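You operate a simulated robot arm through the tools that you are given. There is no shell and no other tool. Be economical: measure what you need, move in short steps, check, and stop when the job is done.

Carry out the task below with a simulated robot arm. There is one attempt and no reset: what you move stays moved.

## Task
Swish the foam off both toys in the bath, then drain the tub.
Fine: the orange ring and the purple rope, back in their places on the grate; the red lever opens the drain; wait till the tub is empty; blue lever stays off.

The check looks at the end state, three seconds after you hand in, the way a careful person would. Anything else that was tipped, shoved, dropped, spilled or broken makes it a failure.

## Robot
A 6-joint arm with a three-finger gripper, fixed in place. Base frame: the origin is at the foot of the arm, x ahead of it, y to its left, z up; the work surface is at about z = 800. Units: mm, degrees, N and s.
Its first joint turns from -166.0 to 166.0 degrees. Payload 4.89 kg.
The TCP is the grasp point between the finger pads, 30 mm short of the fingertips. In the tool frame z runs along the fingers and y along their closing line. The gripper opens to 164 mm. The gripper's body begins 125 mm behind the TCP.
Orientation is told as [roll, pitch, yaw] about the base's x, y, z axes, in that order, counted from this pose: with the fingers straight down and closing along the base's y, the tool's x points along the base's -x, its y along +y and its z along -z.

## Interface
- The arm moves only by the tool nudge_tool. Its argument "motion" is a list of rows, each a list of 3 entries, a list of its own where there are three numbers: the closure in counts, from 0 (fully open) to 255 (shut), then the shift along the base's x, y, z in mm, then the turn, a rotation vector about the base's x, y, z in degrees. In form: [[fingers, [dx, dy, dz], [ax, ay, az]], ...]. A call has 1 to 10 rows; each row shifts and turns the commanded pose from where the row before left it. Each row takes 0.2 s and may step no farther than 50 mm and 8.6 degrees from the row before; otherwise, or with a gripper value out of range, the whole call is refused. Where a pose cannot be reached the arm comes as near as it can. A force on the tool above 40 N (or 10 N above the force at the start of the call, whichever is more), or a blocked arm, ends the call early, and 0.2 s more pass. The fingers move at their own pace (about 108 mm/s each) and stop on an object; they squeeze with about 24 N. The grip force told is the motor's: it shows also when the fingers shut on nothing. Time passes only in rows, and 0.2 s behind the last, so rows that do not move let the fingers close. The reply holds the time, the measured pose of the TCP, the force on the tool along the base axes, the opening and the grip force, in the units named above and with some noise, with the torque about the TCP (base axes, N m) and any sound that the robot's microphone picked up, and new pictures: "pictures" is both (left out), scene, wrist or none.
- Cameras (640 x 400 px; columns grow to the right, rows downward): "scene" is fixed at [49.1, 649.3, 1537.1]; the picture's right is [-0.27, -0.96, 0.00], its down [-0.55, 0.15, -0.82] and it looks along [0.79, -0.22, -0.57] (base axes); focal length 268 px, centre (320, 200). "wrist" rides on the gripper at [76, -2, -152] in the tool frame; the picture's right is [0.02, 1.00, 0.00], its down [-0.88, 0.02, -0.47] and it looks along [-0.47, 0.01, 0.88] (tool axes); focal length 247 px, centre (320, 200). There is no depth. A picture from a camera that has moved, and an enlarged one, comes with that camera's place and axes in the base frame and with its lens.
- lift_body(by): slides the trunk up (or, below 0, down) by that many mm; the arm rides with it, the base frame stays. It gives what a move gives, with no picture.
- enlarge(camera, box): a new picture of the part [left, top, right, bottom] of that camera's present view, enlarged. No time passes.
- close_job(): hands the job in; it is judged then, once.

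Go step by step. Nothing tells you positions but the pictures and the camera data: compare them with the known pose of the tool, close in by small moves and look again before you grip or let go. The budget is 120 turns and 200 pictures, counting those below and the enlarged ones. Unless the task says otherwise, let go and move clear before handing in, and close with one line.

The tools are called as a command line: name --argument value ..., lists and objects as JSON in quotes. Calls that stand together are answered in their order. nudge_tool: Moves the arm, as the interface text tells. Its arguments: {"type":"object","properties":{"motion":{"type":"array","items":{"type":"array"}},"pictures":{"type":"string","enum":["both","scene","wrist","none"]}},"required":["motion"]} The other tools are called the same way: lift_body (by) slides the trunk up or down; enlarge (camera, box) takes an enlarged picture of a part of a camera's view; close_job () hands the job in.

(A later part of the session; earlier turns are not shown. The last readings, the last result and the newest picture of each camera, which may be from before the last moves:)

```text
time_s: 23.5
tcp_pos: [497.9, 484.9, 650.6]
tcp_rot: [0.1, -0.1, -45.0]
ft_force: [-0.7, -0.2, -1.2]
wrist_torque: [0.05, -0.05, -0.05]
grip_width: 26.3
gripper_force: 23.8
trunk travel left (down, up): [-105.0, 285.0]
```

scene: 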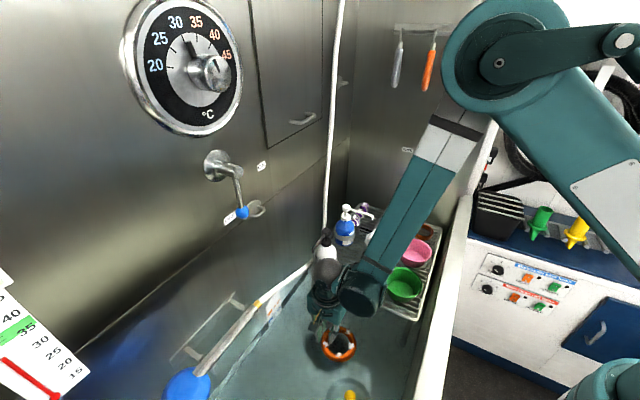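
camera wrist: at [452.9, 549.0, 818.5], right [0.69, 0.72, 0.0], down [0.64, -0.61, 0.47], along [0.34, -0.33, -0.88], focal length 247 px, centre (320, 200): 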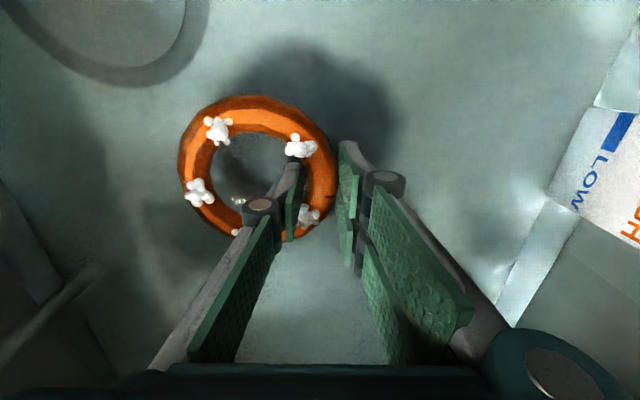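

Now swishing back and forth under water.

nudge_tool --motion '[[255, [0, 0, -4], [0, 0, 0]], [255, [-12, -12, 0], [0, 0, 0]], [255, [-14, -14, 0], [0, 0, 0]], [255, [14, 14, 0], [0, 0, 0]], [255, [14, 14, 0], [0, 0, 0]], [255, [-14, -14, 0], [0, 0, 0]], [255, [-14, -14, 0], [0, 0, 0]], [255, [14, 14, 0], [0, 0, 0]], [255, [12, 12, 0], [0, 0, 0]], [255, [0, 0, 0], [0, 0, 0]]]'

enlarge --camera "scene" --box '[290, 300, 390, 400]'

```text
time_s: 25.7
tcp_pos: [502.6, 488.0, 651.8]
tcp_rot: [0.0, -0.1, -44.9]
ft_force: [0.7, 0.7, -1.5]
wrist_torque: [0.04, -0.07, -0.01]
grip_width: 26.4
gripper_force: 24.4
out of reach, approached as far as the arm can: row 3
trunk travel left (down, up): [-105.0, 285.0]
camera wrist: at [447.2, 540.3, 803.4], right [0.69, 0.72, 0.0], down [0.64, -0.61, 0.47], along [0.34, -0.33, -0.88], focal length 247 px, centre (320, 200)
```

scene: 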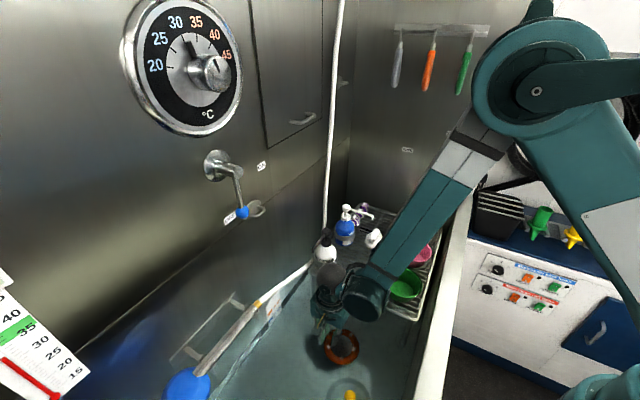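
wrist: 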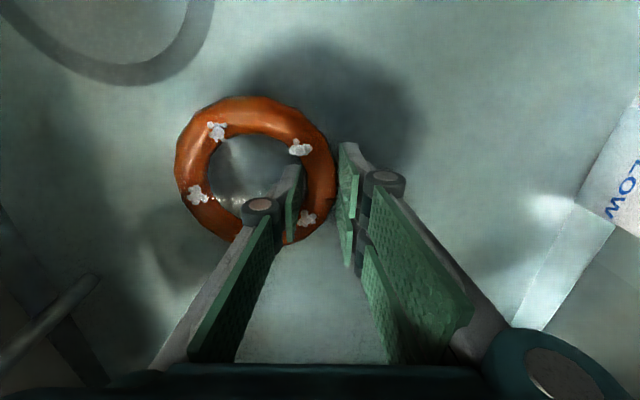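

```text
4.00 times, centred on (340, 350) of scene
camera zoom: at [49.1, 649.3, 1537.1], right [-0.27, -0.96, 0.0], down [-0.55, 0.15, -0.82], along [0.79, -0.22, -0.57], focal length 1073 px, centre (240, -400)
```

zoom: 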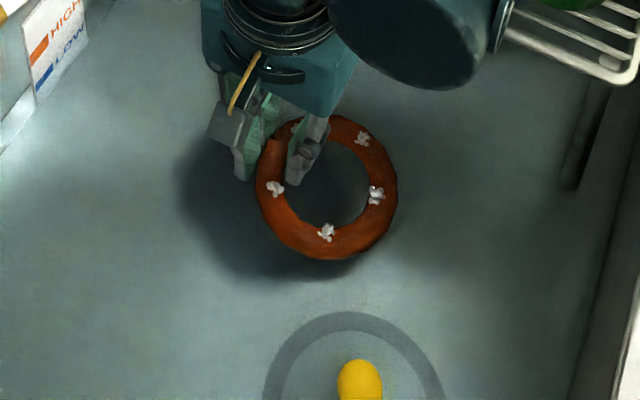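

The foam is shrinking. I'll go a bit deeper and swish more along the tub.

nudge_tool --motion '[[255, [4, 4, -8], [0, 0, 0]], [255, [18, -18, 0], [0, 0, 0]], [255, [-20, 20, 0], [0, 0, 0]], [255, [-18, 18, 0], [0, 0, 0]], [255, [20, -20, 0], [0, 0, 0]], [255, [20, -20, 0], [0, 0, 0]], [255, [-20, 20, 0], [0, 0, 0]], [255, [-20, 20, 0], [0, 0, 0]], [255, [20, -20, 0], [0, 0, 0]], [255, [0, 0, 0], [0, 0, 0]]]' --pictures "none"

nudge_tool --motion '[[255, [18, -18, 0], [0, 0, 0]], [255, [-20, 20, 0], [0, 0, 0]], [255, [-18, 18, 0], [0, 0, 0]], [255, [20, -20, 0], [0, 0, 0]], [255, [20, -20, 0], [0, 0, 0]], [255, [-20, 20, 0], [0, 0, 0]], [255, [-20, 20, 0], [0, 0, 0]], [255, [20, -20, 0], [0, 0, 0]], [255, [0, 0, 0], [0, 0, 0]]]' --pictures "wrist"

enlarge --camera "scene" --box '[290, 300, 390, 400]'

```text
time_s: 27.9
tcp_pos: [507.0, 493.3, 644.8]
tcp_rot: [0.1, -0.1, -45.0]
ft_force: [-0.8, -0.6, -0.8]
wrist_torque: [0.03, -0.02, 0.02]
grip_width: 26.2
gripper_force: 23.8
trunk travel left (down, up): [-105.0, 285.0]
```

```text
time_s: 29.9
tcp_pos: [503.9, 494.3, 642.3]
tcp_rot: [0.1, -0.2, -45.1]
ft_force: [0.8, 0.2, -0.4]
wrist_torque: [0.03, -0.06, -0.03]
grip_width: 26.3
gripper_force: 24.1
trunk travel left (down, up): [-105.0, 285.0]
camera wrist: at [449.4, 545.5, 794.0], right [0.69, 0.72, 0.0], down [0.64, -0.61, 0.47], along [0.34, -0.33, -0.88], focal length 247 px, centre (320, 200)
```

wrist: 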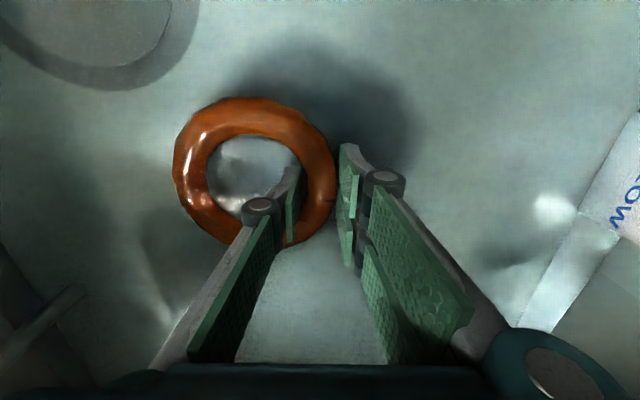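

```text
4.00 times, centred on (340, 350) of scene
camera zoom: at [49.1, 649.3, 1537.1], right [-0.27, -0.96, 0.0], down [-0.55, 0.15, -0.82], along [0.79, -0.22, -0.57], focal length 1073 px, centre (240, -400)
```

zoom: 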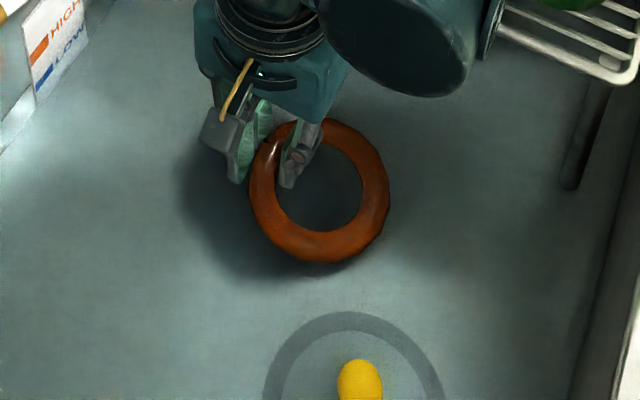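

All foam is off the ring. Lifting it straight up out of the water.

lift_body --by 70

nudge_tool --motion '[[255, [0, 0, 15], [0, 0, 0]], [255, [0, 0, 28], [0, 0, 0]], [255, [0, 0, 38], [0, 0, 0]], [255, [0, 0, 38], [0, 0, 0]], [255, [0, 0, 38], [0, 0, 0]], [255, [0, 0, 38], [0, 0, 0]], [255, [0, 0, 38], [0, 0, 0]], [255, [0, 0, 38], [0, 0, 0]], [255, [0, 0, 38], [0, 0, 0]], [255, [0, 0, 18], [0, 0, 0]]]'

```text
time_s: 31.0
tcp_pos: [504.4, 493.6, 711.9]
tcp_rot: [0.1, -0.1, -45.0]
ft_force: [-0.5, 0.5, -0.2]
wrist_torque: [0.0, 0.01, -0.02]
grip_width: 26.4
gripper_force: 24.4
trunk travel left (down, up): [-175.0, 215.0]
```

```text
time_s: 33.2
tcp_pos: [501.8, 491.3, 1038.6]
tcp_rot: [0.1, -0.1, -45.0]
ft_force: [0.1, 0.3, -2.4]
wrist_torque: [-0.01, 0.01, 0.05]
grip_width: 26.4
gripper_force: 23.9
trunk travel left (down, up): [-175.0, 215.0]
camera wrist: at [447.8, 543.4, 1190.6], right [0.69, 0.72, 0.0], down [0.64, -0.61, 0.47], along [0.34, -0.33, -0.88], focal length 247 px, centre (320, 200)
```

scene: 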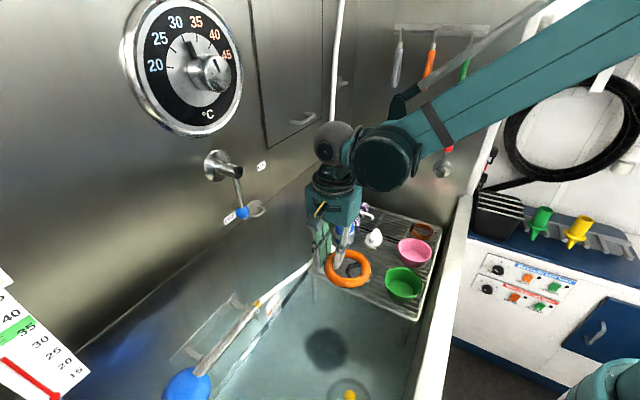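
wrist: 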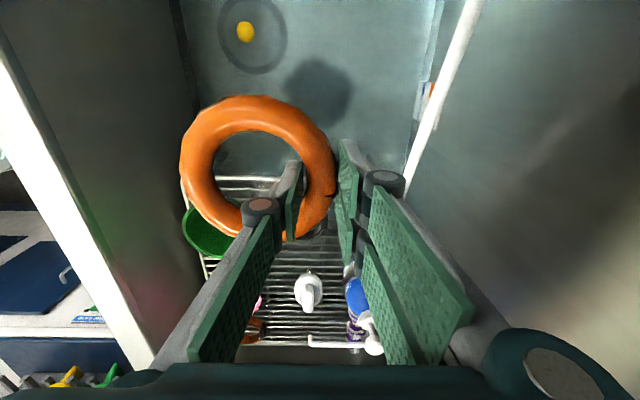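

nudge_tool --motion '[[255, [10, -9, 2], [0, 0, 0]], [255, [18, -17, 2], [0, 0, 0]], [255, [25, -23, 2], [0, 0, 0]], [255, [25, -23, 0], [0, 0, 0]], [255, [25, -23, 0], [0, 0, 0]], [255, [25, -23, 0], [0, 0, 0]], [255, [25, -23, 0], [0, 0, 0]], [255, [25, -23, 0], [0, 0, 0]], [255, [25, -23, 0], [0, 0, 0]], [255, [25, -23, 0], [0, 0, 0]]]' --pictures "none"

nudge_tool --motion '[[255, [25, -23, 0], [0, 0, 0]], [255, [25, -23, 0], [0, 0, 0]], [255, [25, -23, 0], [0, 0, 0]], [255, [25, -23, -5], [0, 0, 0]], [255, [20, -20, -15], [0, 0, 0]], [255, [12, -13, -30], [0, 0, 0]], [255, [0, 0, -35], [0, 0, 0]], [255, [0, 0, -35], [0, 0, 0]], [255, [0, 0, -35], [0, 0, 0]], [255, [0, 0, -15], [0, 0, 0]]]'

enlarge --camera "scene" --box '[350, 190, 430, 250]'

```text
time_s: 35.4
tcp_pos: [729.7, 283.5, 1044.6]
tcp_rot: [0.2, -0.1, -45.0]
ft_force: [-0.9, 0.5, 0.3]
wrist_torque: [-0.09, -0.15, 0.02]
grip_width: 26.0
gripper_force: 24.3
trunk travel left (down, up): [-175.0, 215.0]
```

```text
time_s: 37.6
tcp_pos: [863.5, 160.5, 874.4]
tcp_rot: [0.0, 0.0, -45.1]
ft_force: [0.0, -0.5, -0.3]
wrist_torque: [0.02, -0.08, -0.02]
grip_width: 26.0
gripper_force: 24.3
trunk travel left (down, up): [-175.0, 215.0]
camera wrist: at [808.8, 212.3, 1026.0], right [0.69, 0.72, 0.0], down [0.64, -0.61, 0.47], along [0.34, -0.33, -0.88], focal length 247 px, centre (320, 200)
```

scene: 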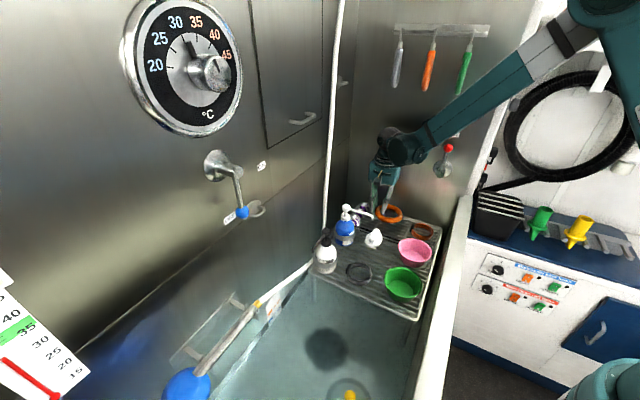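
wrist: 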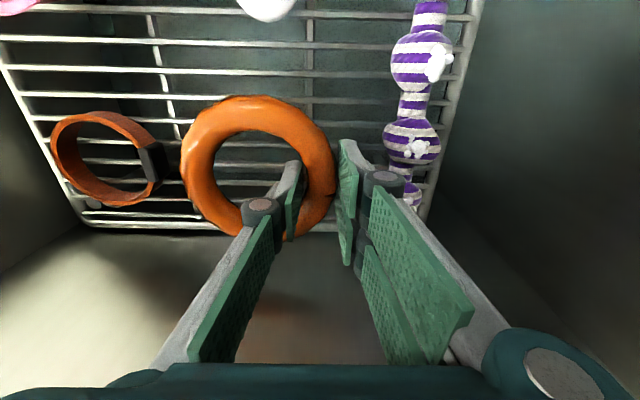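

```text
6.67 times, centred on (390, 220) of scene
camera zoom: at [49.1, 649.3, 1537.1], right [-0.27, -0.96, 0.0], down [-0.55, 0.15, -0.82], along [0.79, -0.22, -0.57], focal length 1788 px, centre (-147, 67)
```

zoom: 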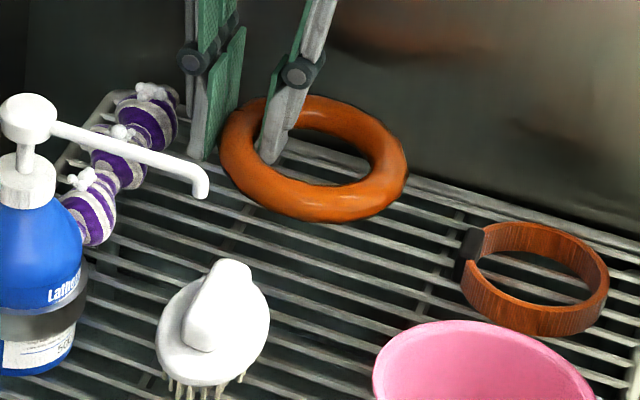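

nudge_tool --motion '[[255, [2, -2, -15], [0, 0, 0]], [255, [1, 0, -15], [0, 0, 0]], [255, [0, 0, -8], [0, 0, 0]], [255, [0, 0, -4], [0, 0, 0]], [255, [0, 0, 0], [0, 0, 0]]]' --pictures "wrist"

enlarge --camera "scene" --box '[350, 190, 430, 250]'

```text
time_s: 38.8
tcp_pos: [868.4, 158.0, 832.5]
tcp_rot: [0.1, -0.1, -45.0]
ft_force: [-0.4, -1.4, 1.1]
wrist_torque: [-0.15, 0.08, 0.09]
grip_width: 26.1
gripper_force: 24.2
trunk travel left (down, up): [-175.0, 215.0]
camera wrist: at [812.9, 209.3, 985.1], right [0.69, 0.72, 0.0], down [0.64, -0.61, 0.47], along [0.34, -0.33, -0.88], focal length 247 px, centre (320, 200)
```

wrist: 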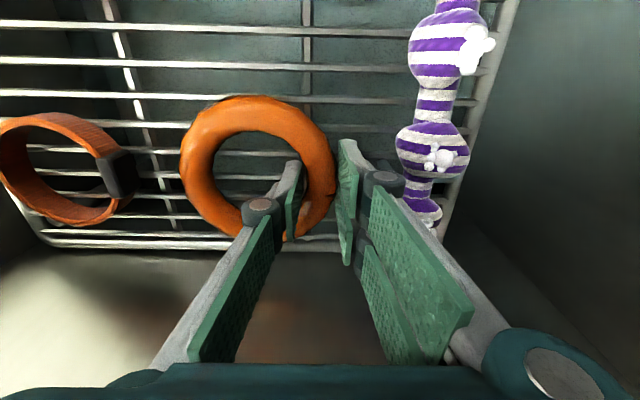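

```text
6.67 times, centred on (390, 220) of scene
camera zoom: at [49.1, 649.3, 1537.1], right [-0.27, -0.96, 0.0], down [-0.55, 0.15, -0.82], along [0.79, -0.22, -0.57], focal length 1788 px, centre (-147, 67)
```

zoom: 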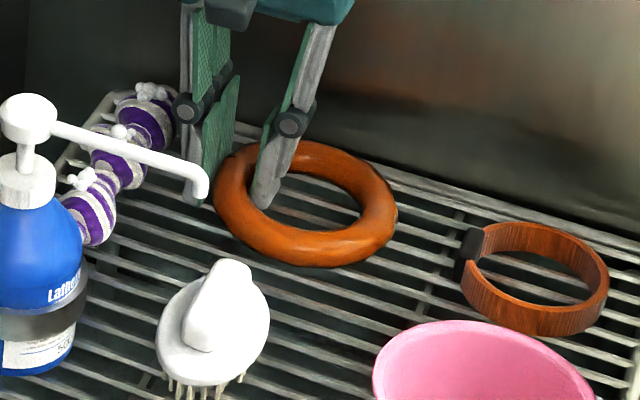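

nudge_tool --motion '[[255, [0, 0, 5], [0, 0, 0]], [255, [-6, -4, 0], [0, 0, 0]], [255, [0, 0, -4], [0, 0, 0]], [255, [0, 0, -2], [0, 0, 0]], [255, [0, 0, 0], [0, 0, 0]]]' --pictures "wrist"

enlarge --camera "scene" --box '[350, 190, 430, 250]'

```text
time_s: 40.0
tcp_pos: [861.7, 152.3, 831.6]
tcp_rot: [0.1, -0.1, -44.9]
ft_force: [0.0, 0.6, -0.1]
wrist_torque: [-0.05, 0.06, 0.0]
grip_width: 26.2
gripper_force: 23.9
trunk travel left (down, up): [-175.0, 215.0]
camera wrist: at [806.7, 204.6, 983.2], right [0.69, 0.72, 0.0], down [0.64, -0.61, 0.47], along [0.34, -0.33, -0.88], focal length 247 px, centre (320, 200)
```

wrist: 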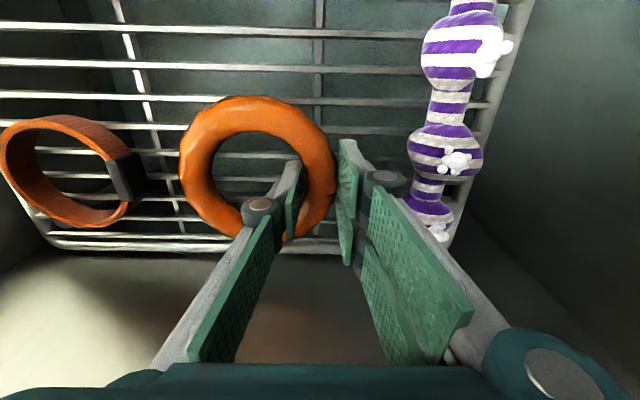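

```text
6.67 times, centred on (390, 220) of scene
camera zoom: at [49.1, 649.3, 1537.1], right [-0.27, -0.96, 0.0], down [-0.55, 0.15, -0.82], along [0.79, -0.22, -0.57], focal length 1788 px, centre (-147, 67)
```

zoom: 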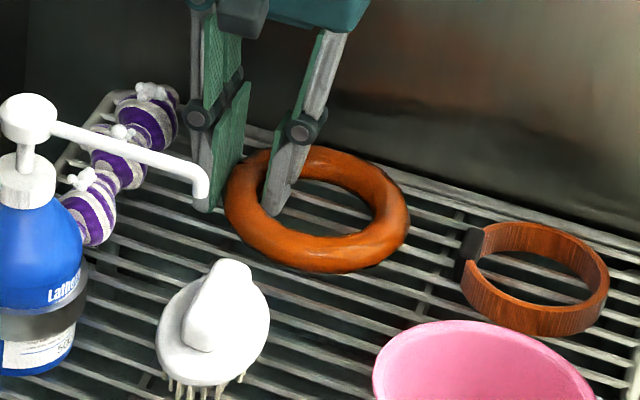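

Within a few mm of its original place. Releasing and backing up.

nudge_tool --motion '[[215, [0, 0, 0], [0, 0, 0]], [160, [0, 0, 0], [0, 0, 0]], [160, [0, 0, 0], [0, 0, 0]], [160, [0, 0, 15], [0, 0, 0]], [160, [0, 0, 30], [0, 0, 0]], [160, [0, 0, 40], [0, 0, 0]], [160, [0, 0, 40], [0, 0, 0]], [160, [0, 0, 30], [0, 0, 0]]]' --pictures "wrist"

enlarge --camera "scene" --box '[350, 190, 430, 250]'

enlarge --camera "wrist" --box '[170, 40, 450, 220]'

```text
time_s: 41.8
tcp_pos: [859.3, 156.7, 989.1]
tcp_rot: [0.0, 0.0, -45.0]
ft_force: [-0.1, -0.3, -0.2]
wrist_torque: [-0.01, 0.12, 0.02]
grip_width: 61.1
gripper_force: 0.0
trunk travel left (down, up): [-175.0, 215.0]
camera wrist: at [803.1, 208.0, 1140.5], right [0.69, 0.72, 0.0], down [0.64, -0.61, 0.47], along [0.34, -0.33, -0.88], focal length 247 px, centre (320, 200)
```

wrist: 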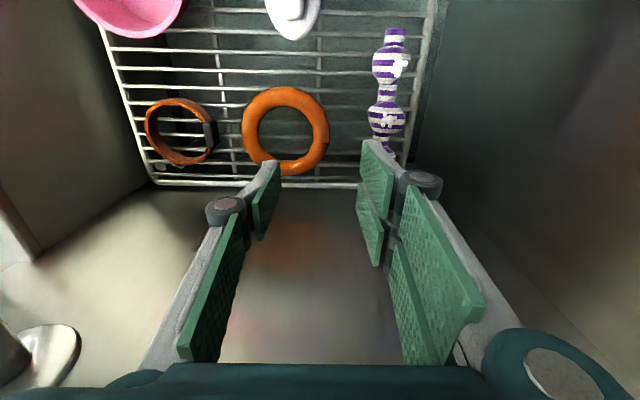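

```text
6.67 times, centred on (390, 220) of scene
camera zoom: at [49.1, 649.3, 1537.1], right [-0.27, -0.96, 0.0], down [-0.55, 0.15, -0.82], along [0.79, -0.22, -0.57], focal length 1788 px, centre (-147, 67)
```

zoom: 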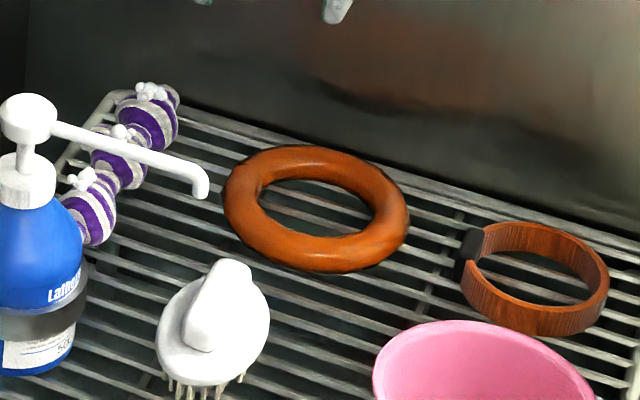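

```text
2.22 times, centred on (310, 130) of wrist
camera zoom: at [803.1, 208.0, 1140.5], right [0.69, 0.72, 0.0], down [0.64, -0.61, 0.47], along [0.34, -0.33, -0.88], focal length 549 px, centre (342, 356)
```

zoom: 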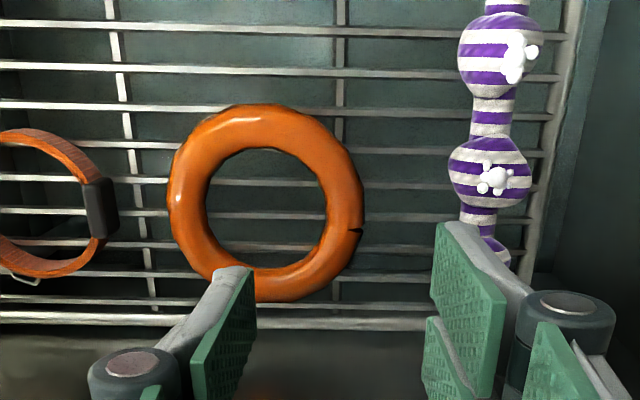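

The ring is back and clean. Next I move over the rope's middle knot, near (898,230).

nudge_tool --motion '[[145, [13, 24, 0], [0, 0, 0]], [145, [13, 24, 0], [0, 0, 0]], [145, [13, 24, 0], [0, 0, 0]], [145, [0, 1, -30], [0, 0, 0]], [145, [0, 0, -30], [0, 0, 0]], [145, [0, 0, 0], [0, 0, 0]]]'

enlarge --camera "wrist" --box '[220, 60, 440, 220]'

enlarge --camera "scene" --box '[330, 180, 410, 240]'

```text
time_s: 43.2
tcp_pos: [900.2, 227.2, 926.4]
tcp_rot: [0.1, -0.1, -44.9]
ft_force: [0.5, 0.4, 0.1]
wrist_torque: [-0.02, 0.05, 0.02]
grip_width: 70.6
gripper_force: 0.1
trunk travel left (down, up): [-175.0, 215.0]
camera wrist: at [845.2, 278.3, 1077.5], right [0.69, 0.72, 0.0], down [0.64, -0.61, 0.47], along [0.34, -0.33, -0.88], focal length 247 px, centre (320, 200)
```

scene: 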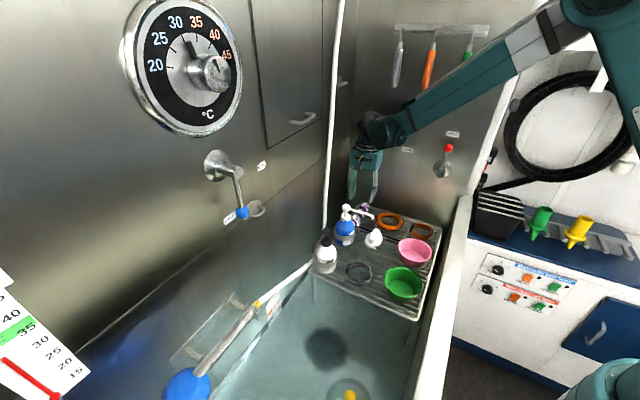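
wrist: 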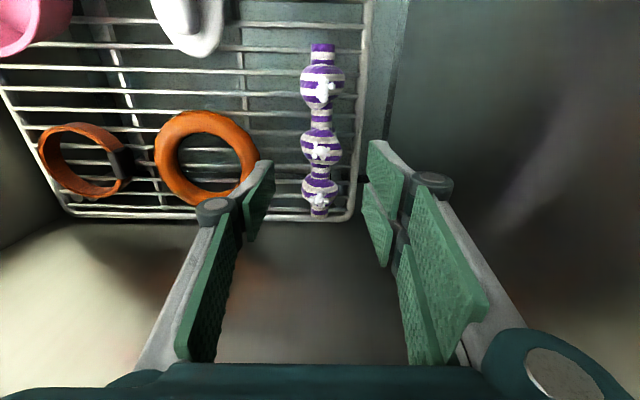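

```text
2.50 times, centred on (330, 140) of wrist
camera zoom: at [845.2, 278.3, 1077.5], right [0.69, 0.72, 0.0], down [0.64, -0.61, 0.47], along [0.34, -0.33, -0.88], focal length 617 px, centre (295, 350)
```

zoom: 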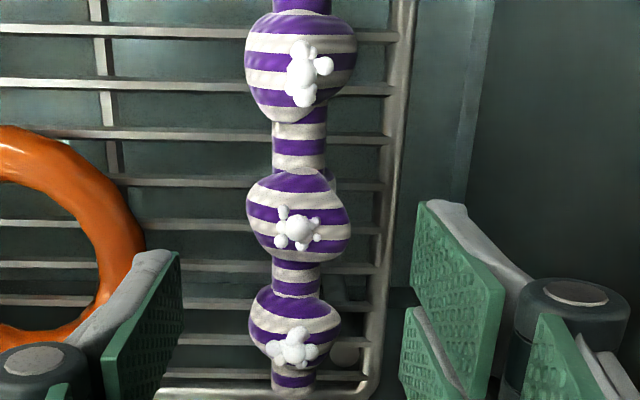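

```text
6.67 times, centred on (370, 210) of scene
camera zoom: at [49.1, 649.3, 1537.1], right [-0.27, -0.96, 0.0], down [-0.55, 0.15, -0.82], along [0.79, -0.22, -0.57], focal length 1788 px, centre (-13, 133)
```

zoom: 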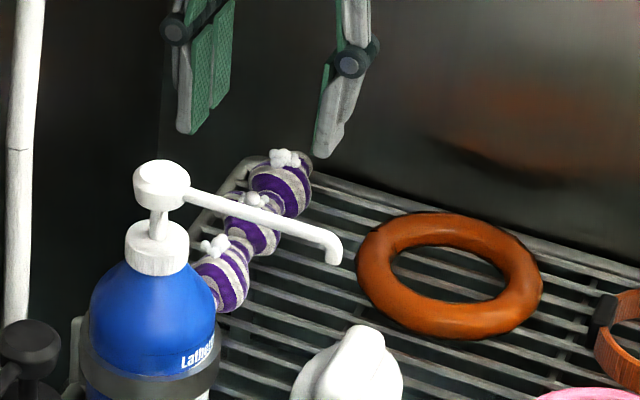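

nudge_tool --motion '[[145, [-2, 2, -30], [0, 0, 0]], [145, [0, 0, -30], [0, 0, 0]], [145, [0, 0, -18], [0, 0, 0]], [145, [0, 0, -9], [0, 0, 0]], [145, [0, 0, 0], [0, 0, 0]]]' --pictures "wrist"

enlarge --camera "scene" --box '[330, 180, 410, 240]'

```text
time_s: 44.4
tcp_pos: [900.1, 229.0, 840.0]
tcp_rot: [0.1, 0.0, -45.0]
ft_force: [1.1, 0.1, -0.6]
wrist_torque: [-0.01, 0.04, 0.0]
grip_width: 70.5
gripper_force: 0.0
trunk travel left (down, up): [-175.0, 215.0]
camera wrist: at [844.8, 281.2, 991.5], right [0.69, 0.72, 0.0], down [0.64, -0.61, 0.47], along [0.34, -0.33, -0.88], focal length 247 px, centre (320, 200)
```

wrist: 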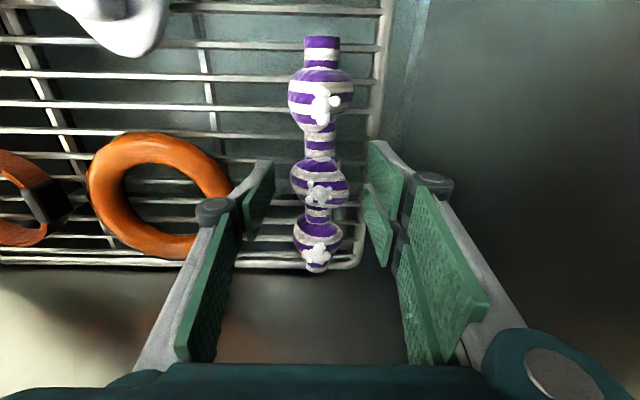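

```text
6.67 times, centred on (370, 210) of scene
camera zoom: at [49.1, 649.3, 1537.1], right [-0.27, -0.96, 0.0], down [-0.55, 0.15, -0.82], along [0.79, -0.22, -0.57], focal length 1788 px, centre (-13, 133)
```

zoom: 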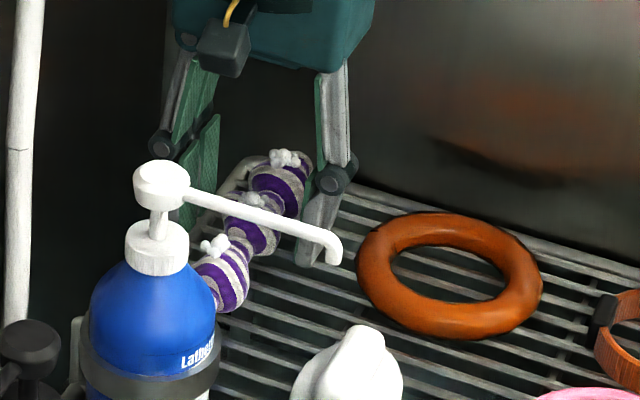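

nudge_tool --motion '[[145, [0, 0, -5], [0, 0, 0]], [185, [0, 0, 0], [0, 0, 0]], [230, [0, 0, 0], [0, 0, 0]], [255, [0, 0, 0], [0, 0, 0]], [255, [0, 0, 0], [0, 0, 0]]]' --pictures "wrist"

```text
time_s: 45.6
tcp_pos: [899.3, 228.7, 835.8]
tcp_rot: [0.2, -0.1, -44.9]
ft_force: [0.2, -0.1, -0.1]
wrist_torque: [0.02, 0.01, 0.0]
grip_width: 41.1
gripper_force: 24.4
trunk travel left (down, up): [-175.0, 215.0]
camera wrist: at [843.9, 280.7, 986.6], right [0.69, 0.72, 0.0], down [0.64, -0.61, 0.47], along [0.34, -0.33, -0.88], focal length 247 px, centre (320, 200)
```

wrist: 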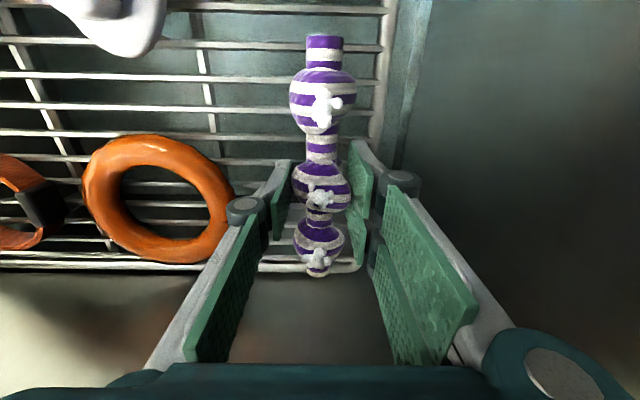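

Gripped at 41 mm with no disturbance; this place is TCP (899.3, 228.7, 835.8). Lifting slowly.

nudge_tool --motion '[[255, [0, 0, 4], [0, 0, 0]], [255, [0, 0, 8], [0, 0, 0]], [255, [0, 0, 14], [0, 0, 0]], [255, [0, 0, 20], [0, 0, 0]], [255, [0, 0, 26], [0, 0, 0]], [255, [0, 0, 30], [0, 0, 0]], [255, [0, 0, 30], [0, 0, 0]], [255, [0, 0, 30], [0, 0, 0]], [255, [0, 0, 30], [0, 0, 0]], [255, [0, 0, 18], [0, 0, 0]]]'

```text
time_s: 47.8
tcp_pos: [898.7, 226.0, 1045.5]
tcp_rot: [0.1, 0.1, -45.0]
ft_force: [-0.7, 0.1, -1.4]
wrist_torque: [-0.01, 0.03, -0.03]
grip_width: 41.1
gripper_force: 23.7
trunk travel left (down, up): [-175.0, 215.0]
camera wrist: at [842.8, 277.0, 1198.3], right [0.69, 0.72, 0.0], down [0.64, -0.61, 0.47], along [0.34, -0.33, -0.88], focal length 247 px, centre (320, 200)
```

scene: 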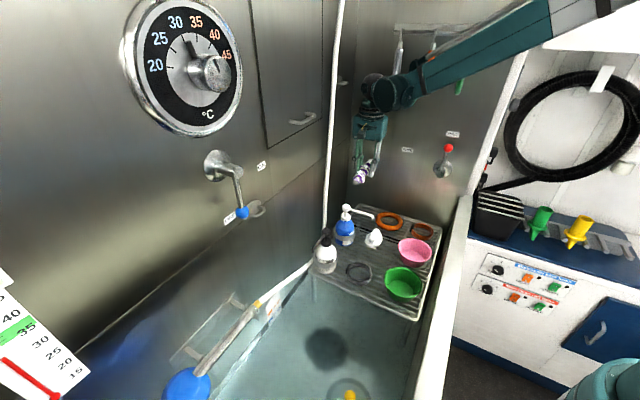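
wrist: 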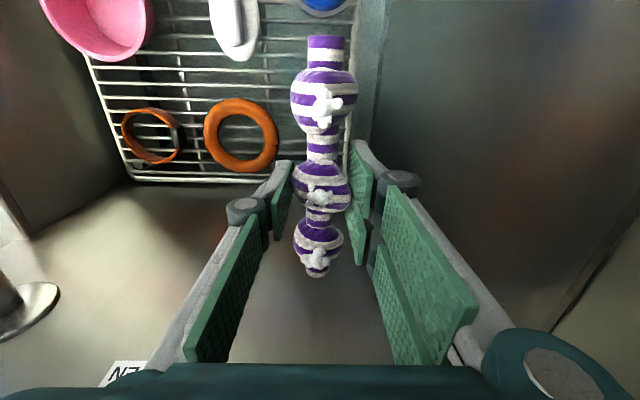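

nudge_tool --motion '[[255, [-12, -12, 0], [0, 0, 0]], [255, [-24, -24, 0], [0, 0, 0]], [255, [-23, 0, 0], [0, 0, 0]], [255, [-24, 22, 0], [0, 0, 0]], [255, [-24, 22, 0], [0, 0, 0]], [255, [-24, 22, 0], [0, 0, 0]], [255, [-24, 22, 0], [0, 0, 0]], [255, [-24, 22, 0], [0, 0, 0]], [255, [-24, 22, 0], [0, 0, 0]], [255, [-24, 22, 0], [0, 0, 0]]]' --pictures "none"

nudge_tool --motion '[[255, [-24, 22, 0], [0, 0, 0]], [255, [-24, 22, 0], [0, 0, 0]], [255, [-24, 22, 0], [0, 0, 0]], [255, [-24, 22, 0], [0, 0, 0]], [255, [-24, 22, 0], [0, 0, 0]], [255, [-24, 22, 0], [0, 0, 0]], [255, [-20, 22, -10], [0, 0, 0]], [255, [-10, 12, -25], [0, 0, 0]], [255, [0, 0, -35], [0, 0, 0]], [255, [0, 0, -35], [0, 0, 0]]]' --pictures "scene"

```text
time_s: 50.0
tcp_pos: [671.7, 345.9, 1044.0]
tcp_rot: [0.0, 0.0, -45.1]
ft_force: [0.5, -1.4, -0.7]
wrist_torque: [0.13, 0.13, -0.04]
grip_width: 40.7
gripper_force: 23.8
trunk travel left (down, up): [-175.0, 215.0]
```

```text
time_s: 52.2
tcp_pos: [496.8, 513.1, 941.1]
tcp_rot: [0.1, -0.1, -45.0]
ft_force: [-1.0, 0.1, -1.2]
wrist_torque: [0.1, -0.12, -0.01]
grip_width: 40.2
gripper_force: 24.7
trunk travel left (down, up): [-175.0, 215.0]
```

scene: 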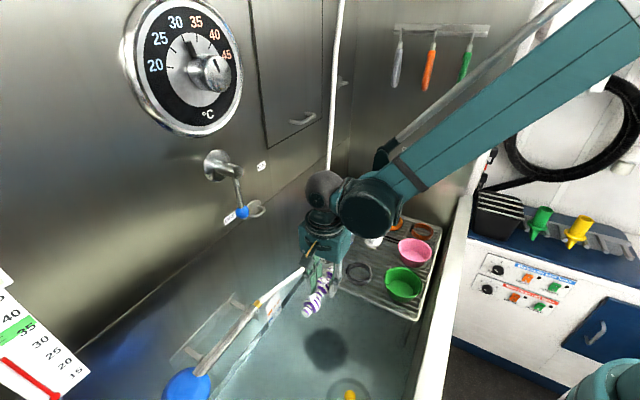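

nudge_tool --motion '[[255, [-3, -7, -30], [0, 0, 0]], [255, [-3, -7, -36], [0, 0, 0]], [255, [-3, -7, -36], [0, 0, 0]], [255, [0, 0, -36], [0, 0, 0]], [255, [0, 0, -30], [0, 0, 0]], [255, [0, 0, -20], [0, 0, 0]], [255, [0, 0, 0], [0, 0, 0]]]' --pictures "none"

lift_body --by -100

nudge_tool --motion '[[255, [0, 0, 0], [0, 0, 0]]]'

```text
time_s: 53.8
tcp_pos: [488.8, 489.3, 752.0]
tcp_rot: [0.1, 0.0, -45.0]
ft_force: [-0.3, -0.6, -1.6]
wrist_torque: [0.01, 0.02, -0.01]
grip_width: 40.2
gripper_force: 24.3
trunk travel left (down, up): [-175.0, 215.0]
```

```text
time_s: 55.1
tcp_pos: [488.6, 489.1, 651.7]
tcp_rot: [0.1, -0.2, -44.9]
ft_force: [-0.8, -0.1, -0.9]
wrist_torque: [0.01, -0.02, -0.01]
grip_width: 40.0
gripper_force: 24.2
trunk travel left (down, up): [-75.0, 315.0]
```

```text
time_s: 55.5
tcp_pos: [489.6, 490.2, 652.5]
tcp_rot: [0.0, -0.1, -45.0]
ft_force: [-0.5, 1.1, -1.4]
wrist_torque: [-0.01, 0.0, 0.03]
grip_width: 39.7
gripper_force: 23.7
trunk travel left (down, up): [-75.0, 315.0]
camera wrist: at [434.2, 541.0, 803.9], right [0.69, 0.72, 0.0], down [0.64, -0.61, 0.47], along [0.34, -0.33, -0.88], focal length 247 px, centre (320, 200)
```

scene: 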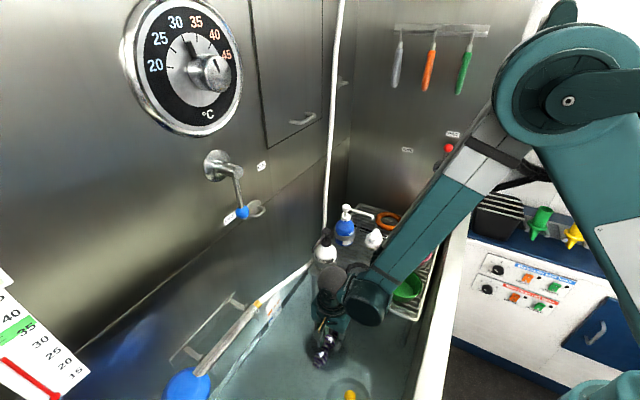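
wrist: 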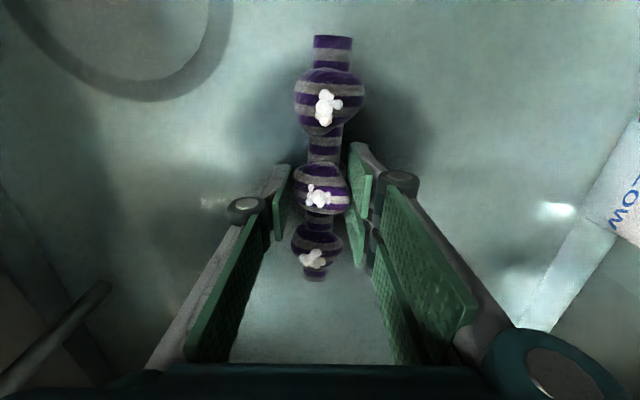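

Lowering a bit further (watching forces) and swishing.

nudge_tool --motion '[[255, [0, 0, -5], [0, 0, 0]], [255, [0, 0, -5], [0, 0, 0]], [255, [9, -9, 0], [0, 0, 0]], [255, [-12, 12, 0], [0, 0, 0]], [255, [-10, 10, 0], [0, 0, 0]], [255, [12, -12, 0], [0, 0, 0]], [255, [12, -12, 0], [0, 0, 0]], [255, [-12, 12, 0], [0, 0, 0]], [255, [0, 0, 0], [0, 0, 0]]]' --pictures "wrist"

```text
time_s: 57.5
tcp_pos: [488.8, 488.0, 643.1]
tcp_rot: [0.1, -0.1, -45.0]
ft_force: [-1.1, 0.8, -0.9]
wrist_torque: [0.0, -0.03, -0.03]
grip_width: 39.6
gripper_force: 24.6
trunk travel left (down, up): [-75.0, 315.0]
camera wrist: at [433.5, 539.8, 793.3], right [0.69, 0.72, 0.0], down [0.64, -0.61, 0.47], along [0.34, -0.33, -0.88], focal length 247 px, centre (320, 200)
```

wrist: 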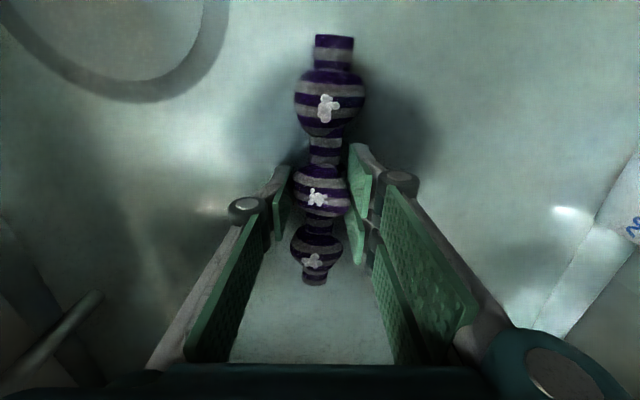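

Foam is dissolving. Going a few mm deeper and swishing longer strokes.

nudge_tool --motion '[[255, [0, 0, -4], [0, 0, 0]], [255, [12, -12, 0], [0, 0, 0]], [255, [-16, 16, 0], [0, 0, 0]], [255, [-16, 16, 0], [0, 0, 0]], [255, [16, -16, 0], [0, 0, 0]], [255, [16, -16, 0], [0, 0, 0]], [255, [-16, 16, 0], [0, 0, 0]], [255, [-16, 16, 0], [0, 0, 0]], [255, [16, -16, 0], [0, 0, 0]], [255, [4, -4, 0], [0, 0, 0]]]' --pictures "none"

nudge_tool --motion '[[255, [14, -14, 0], [0, 0, 0]], [255, [-16, 16, 0], [0, 0, 0]], [255, [-16, 16, 0], [0, 0, 0]], [255, [16, -16, 0], [0, 0, 0]], [255, [16, -16, 0], [0, 0, 0]], [255, [-16, 16, 0], [0, 0, 0]], [255, [-14, 14, 0], [0, 0, 0]], [255, [16, -16, 0], [0, 0, 0]], [255, [0, 0, 0], [0, 0, 0]]]' --pictures "wrist"

enlarge --camera "wrist" --box '[260, 20, 400, 300]'

```text
time_s: 59.7
tcp_pos: [489.8, 490.7, 638.3]
tcp_rot: [0.1, -0.2, -45.0]
ft_force: [-0.6, -0.4, -0.4]
wrist_torque: [-0.03, -0.01, -0.03]
grip_width: 39.4
gripper_force: 24.3
trunk travel left (down, up): [-75.0, 315.0]
```

```text
time_s: 61.7
tcp_pos: [488.6, 489.9, 638.5]
tcp_rot: [0.1, -0.1, -45.0]
ft_force: [0.1, -0.4, -0.3]
wrist_torque: [-0.03, 0.01, -0.02]
grip_width: 39.0
gripper_force: 23.8
trunk travel left (down, up): [-75.0, 315.0]
camera wrist: at [433.2, 541.4, 790.0], right [0.69, 0.72, 0.0], down [0.64, -0.61, 0.47], along [0.34, -0.33, -0.88], focal length 247 px, centre (320, 200)
```

wrist: 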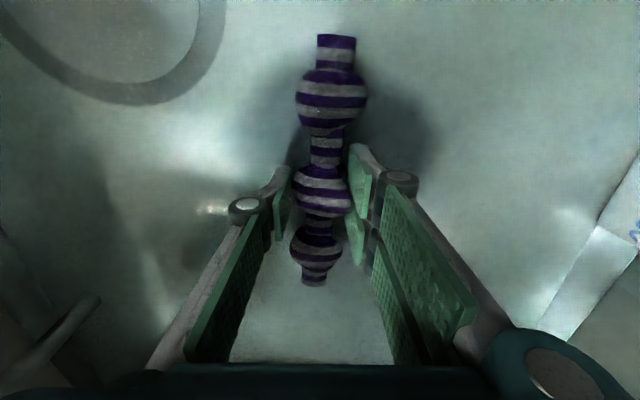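

```text
1.43 times, centred on (330, 160) of wrist
camera zoom: at [433.2, 541.4, 790.0], right [0.69, 0.72, 0.0], down [0.64, -0.61, 0.47], along [0.34, -0.33, -0.88], focal length 353 px, centre (306, 257)
```

zoom: 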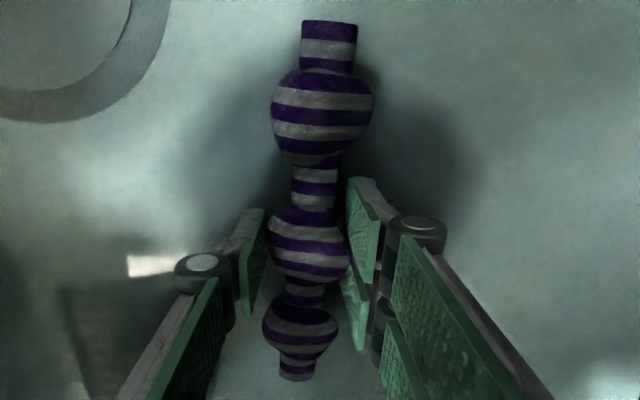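

nudge_tool --motion '[[255, [14, -14, 0], [0, 0, 0]], [255, [-16, 16, 0], [0, 0, 0]], [255, [-14, 14, 0], [0, 0, 0]], [255, [14, -14, 0], [0, 0, 0]], [255, [2, -2, 0], [0, 0, 0]]]' --pictures "none"

lift_body --by 100

nudge_tool --motion '[[255, [0, 0, 20], [0, 0, 0]], [255, [0, 0, 30], [0, 0, 0]], [255, [0, 0, 35], [0, 0, 0]], [255, [0, 0, 35], [0, 0, 0]], [255, [0, 0, 35], [0, 0, 0]], [255, [0, 0, 35], [0, 0, 0]], [255, [0, 0, 35], [0, 0, 0]], [255, [0, 0, 35], [0, 0, 0]], [255, [0, 0, 35], [0, 0, 0]], [255, [0, 0, 15], [0, 0, 0]]]'

enlarge --camera "wrist" --box '[260, 20, 400, 300]'

```text
time_s: 62.9
tcp_pos: [488.3, 491.0, 637.4]
tcp_rot: [0.0, -0.1, -45.0]
ft_force: [0.1, -1.0, -0.5]
wrist_torque: [-0.01, -0.01, 0.02]
grip_width: 39.2
gripper_force: 23.9
trunk travel left (down, up): [-75.0, 315.0]
```

```text
time_s: 64.3
tcp_pos: [487.2, 490.2, 738.3]
tcp_rot: [0.1, -0.1, -45.0]
ft_force: [0.7, -0.6, -0.3]
wrist_torque: [0.03, -0.01, 0.01]
grip_width: 39.1
gripper_force: 23.6
trunk travel left (down, up): [-175.0, 215.0]
```

```text
time_s: 66.5
tcp_pos: [487.3, 490.8, 1050.9]
tcp_rot: [0.1, 0.0, -44.9]
ft_force: [1.1, 0.8, -1.0]
wrist_torque: [-0.03, -0.01, 0.0]
grip_width: 39.0
gripper_force: 24.2
trunk travel left (down, up): [-175.0, 215.0]
camera wrist: at [432.0, 542.5, 1202.9], right [0.69, 0.72, 0.0], down [0.64, -0.61, 0.47], along [0.34, -0.33, -0.88], focal length 247 px, centre (320, 200)
```

scene: 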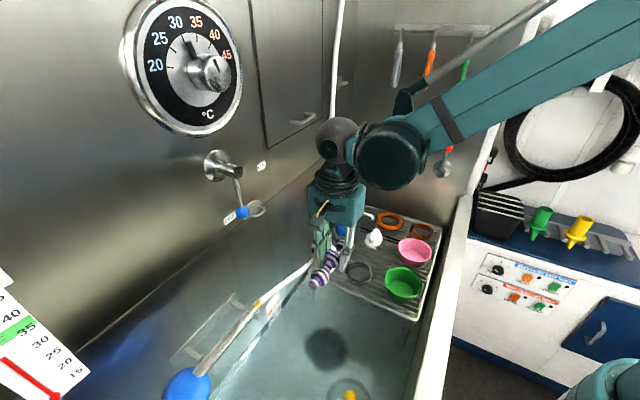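
wrist: 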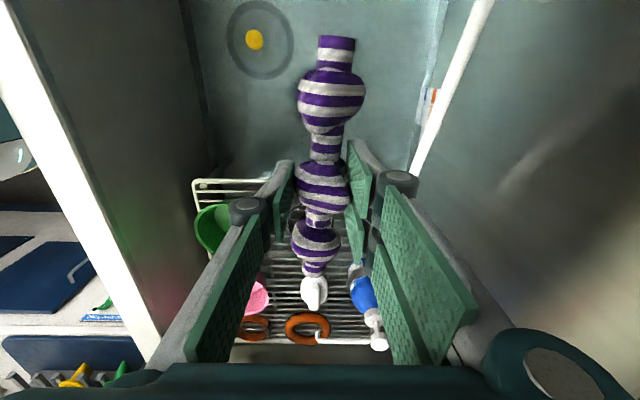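

```text
1.43 times, centred on (330, 160) of wrist
camera zoom: at [432.0, 542.5, 1202.9], right [0.69, 0.72, 0.0], down [0.64, -0.61, 0.47], along [0.34, -0.33, -0.88], focal length 353 px, centre (306, 257)
```

zoom: 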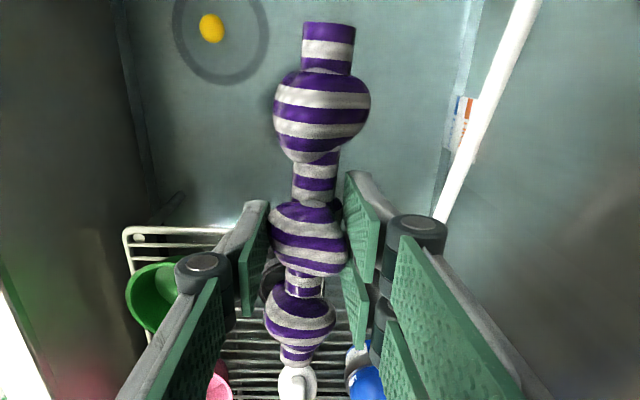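

The rope is clean, though it turned ~4° in the grip, which I'll correct with yaw. Returning along the safe path.

nudge_tool --motion '[[255, [12, -10, 0], [0, 0, 1]], [255, [24, -21, 0], [0, 0, 1]], [255, [25, -22, 0], [0, 0, 1]], [255, [25, -22, 0], [0, 0, 1]], [255, [25, -22, 0], [0, 0, 0]], [255, [25, -22, 0], [0, 0, 0]], [255, [25, -22, 0], [0, 0, 0]], [255, [25, -22, 0], [0, 0, 0]], [255, [25, -22, 0], [0, 0, 0]], [255, [25, -22, 0], [0, 0, 0]]]' --pictures "none"

nudge_tool --motion '[[255, [25, -22, 0], [0, 0, 0]], [255, [25, -22, 0], [0, 0, 0]], [255, [25, -22, 0], [0, 0, 0]], [255, [25, -22, 0], [0, 0, 0]], [255, [20, -18, 0], [0, 0, 0]], [255, [15, 10, 0], [0, 0, 0]], [255, [20, 22, -10], [0, 0, 0]], [255, [15, 21, -20], [0, 0, 0]], [255, [5, 8, -30], [0, 0, 0]], [255, [0, 0, -25], [0, 0, 0]]]'

enlarge --camera "scene" --box '[330, 180, 410, 240]'

```text
time_s: 68.7
tcp_pos: [725.6, 282.1, 1048.1]
tcp_rot: [0.0, 0.0, -41.0]
ft_force: [-0.5, 0.6, -0.8]
wrist_torque: [-0.12, -0.15, -0.01]
grip_width: 38.9
gripper_force: 23.7
trunk travel left (down, up): [-175.0, 215.0]
```

```text
time_s: 70.9
tcp_pos: [901.3, 239.8, 962.4]
tcp_rot: [0.1, -0.1, -41.1]
ft_force: [-0.2, -0.2, -0.6]
wrist_torque: [0.01, -0.12, 0.0]
grip_width: 39.1
gripper_force: 23.6
trunk travel left (down, up): [-175.0, 215.0]
camera wrist: at [841.8, 287.0, 1114.8], right [0.64, 0.77, 0.0], down [0.68, -0.56, 0.47], along [0.37, -0.3, -0.88], focal length 247 px, centre (320, 200)
```

scene: 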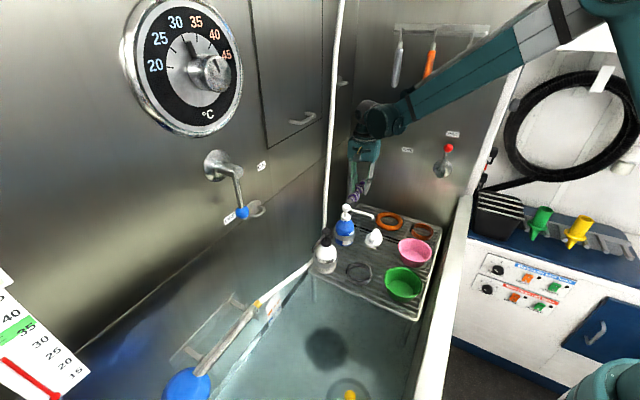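
wrist: 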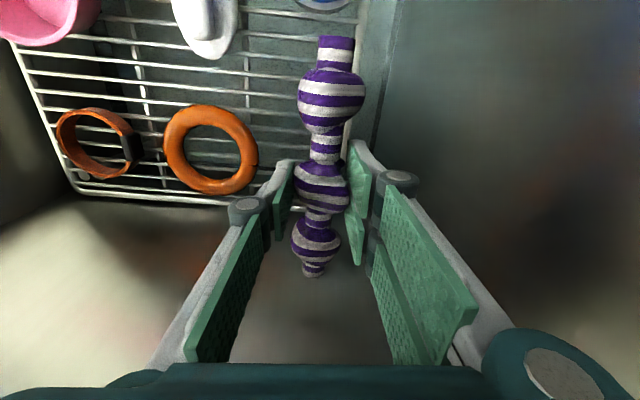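

```text
6.67 times, centred on (370, 210) of scene
camera zoom: at [49.1, 649.3, 1537.1], right [-0.27, -0.96, 0.0], down [-0.55, 0.15, -0.82], along [0.79, -0.22, -0.57], focal length 1788 px, centre (-13, 133)
```

zoom: 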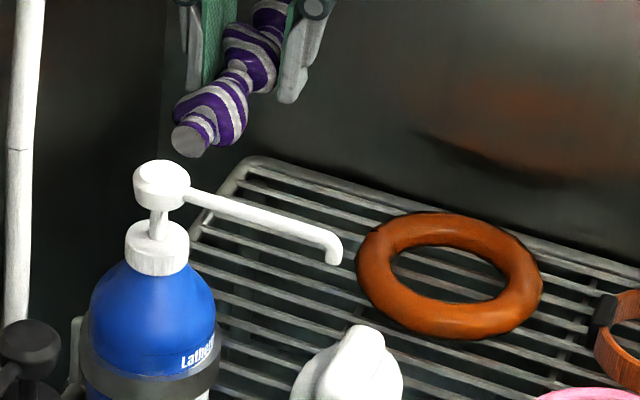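

nudge_tool --motion '[[255, [-2, -6, 0], [0, 0, 0]], [255, [0, -5, -15], [0, 0, 0]], [255, [0, 0, -28], [0, 0, 0]], [255, [0, 0, -28], [0, 0, 0]], [255, [0, 0, -22], [0, 0, 0]], [255, [0, 0, -12], [0, 0, 0]], [255, [0, 0, 0], [0, 0, 0]]]' --pictures "wrist"

enlarge --camera "scene" --box '[330, 180, 410, 240]'

```text
time_s: 72.5
tcp_pos: [898.7, 228.7, 860.0]
tcp_rot: [0.1, -0.1, -41.0]
ft_force: [0.1, 0.5, -1.4]
wrist_torque: [-0.02, 0.01, -0.01]
grip_width: 38.9
gripper_force: 23.7
trunk travel left (down, up): [-175.0, 215.0]
camera wrist: at [839.9, 276.1, 1011.5], right [0.64, 0.77, 0.0], down [0.68, -0.56, 0.47], along [0.36, -0.3, -0.88], focal length 247 px, centre (320, 200)
```

wrist: 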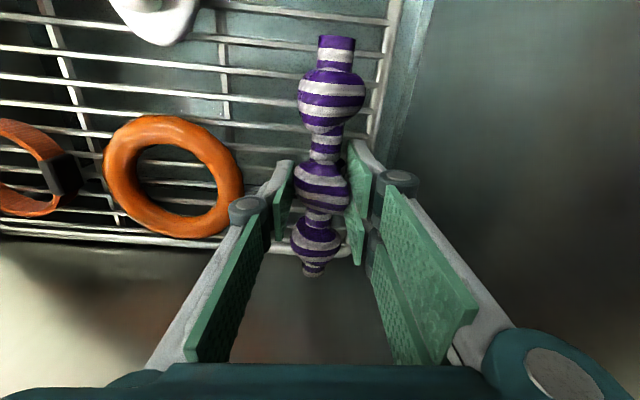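

```text
6.67 times, centred on (370, 210) of scene
camera zoom: at [49.1, 649.3, 1537.1], right [-0.27, -0.96, 0.0], down [-0.55, 0.15, -0.82], along [0.79, -0.22, -0.57], focal length 1788 px, centre (-13, 133)
```

zoom: 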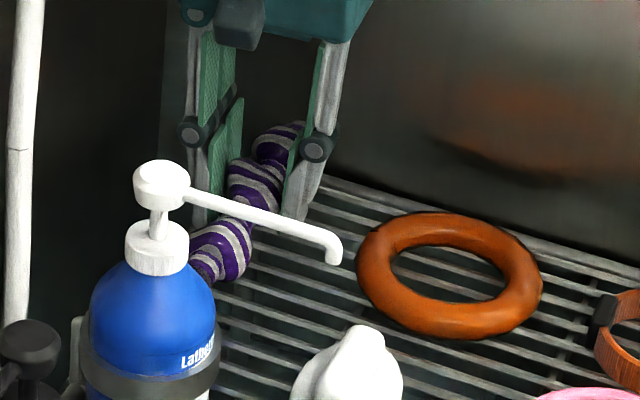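

Aligned with the original position. Setting down.

nudge_tool --motion '[[255, [0, 0, -12], [0, 0, 0]], [255, [0, 0, -6], [0, 0, 0]], [255, [0, 0, -4], [0, 0, 0]], [255, [0, 0, -2], [0, 0, 0]], [255, [0, 0, 0], [0, 0, 0]]]' --pictures "none"

enlarge --camera "scene" --box '[330, 180, 410, 240]'

```text
time_s: 73.7
tcp_pos: [898.3, 226.9, 835.5]
tcp_rot: [0.1, 0.0, -41.0]
ft_force: [3.3, 0.6, 9.5]
wrist_torque: [-0.37, -0.48, 0.13]
grip_width: 39.1
gripper_force: 24.0
trunk travel left (down, up): [-175.0, 215.0]
```

```text
6.67 times, centred on (370, 210) of scene
camera zoom: at [49.1, 649.3, 1537.1], right [-0.27, -0.96, 0.0], down [-0.55, 0.15, -0.82], along [0.79, -0.22, -0.57], focal length 1788 px, centre (-13, 133)
```

zoom: 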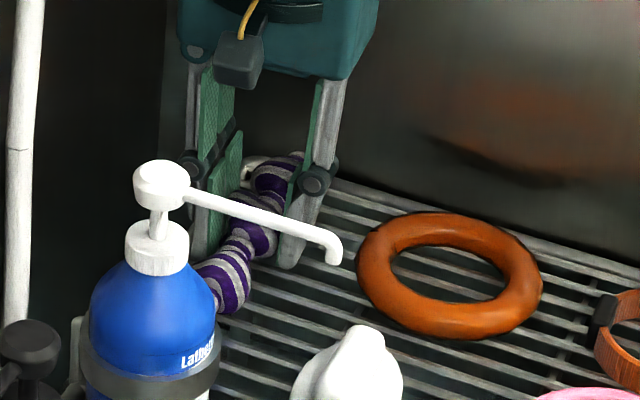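

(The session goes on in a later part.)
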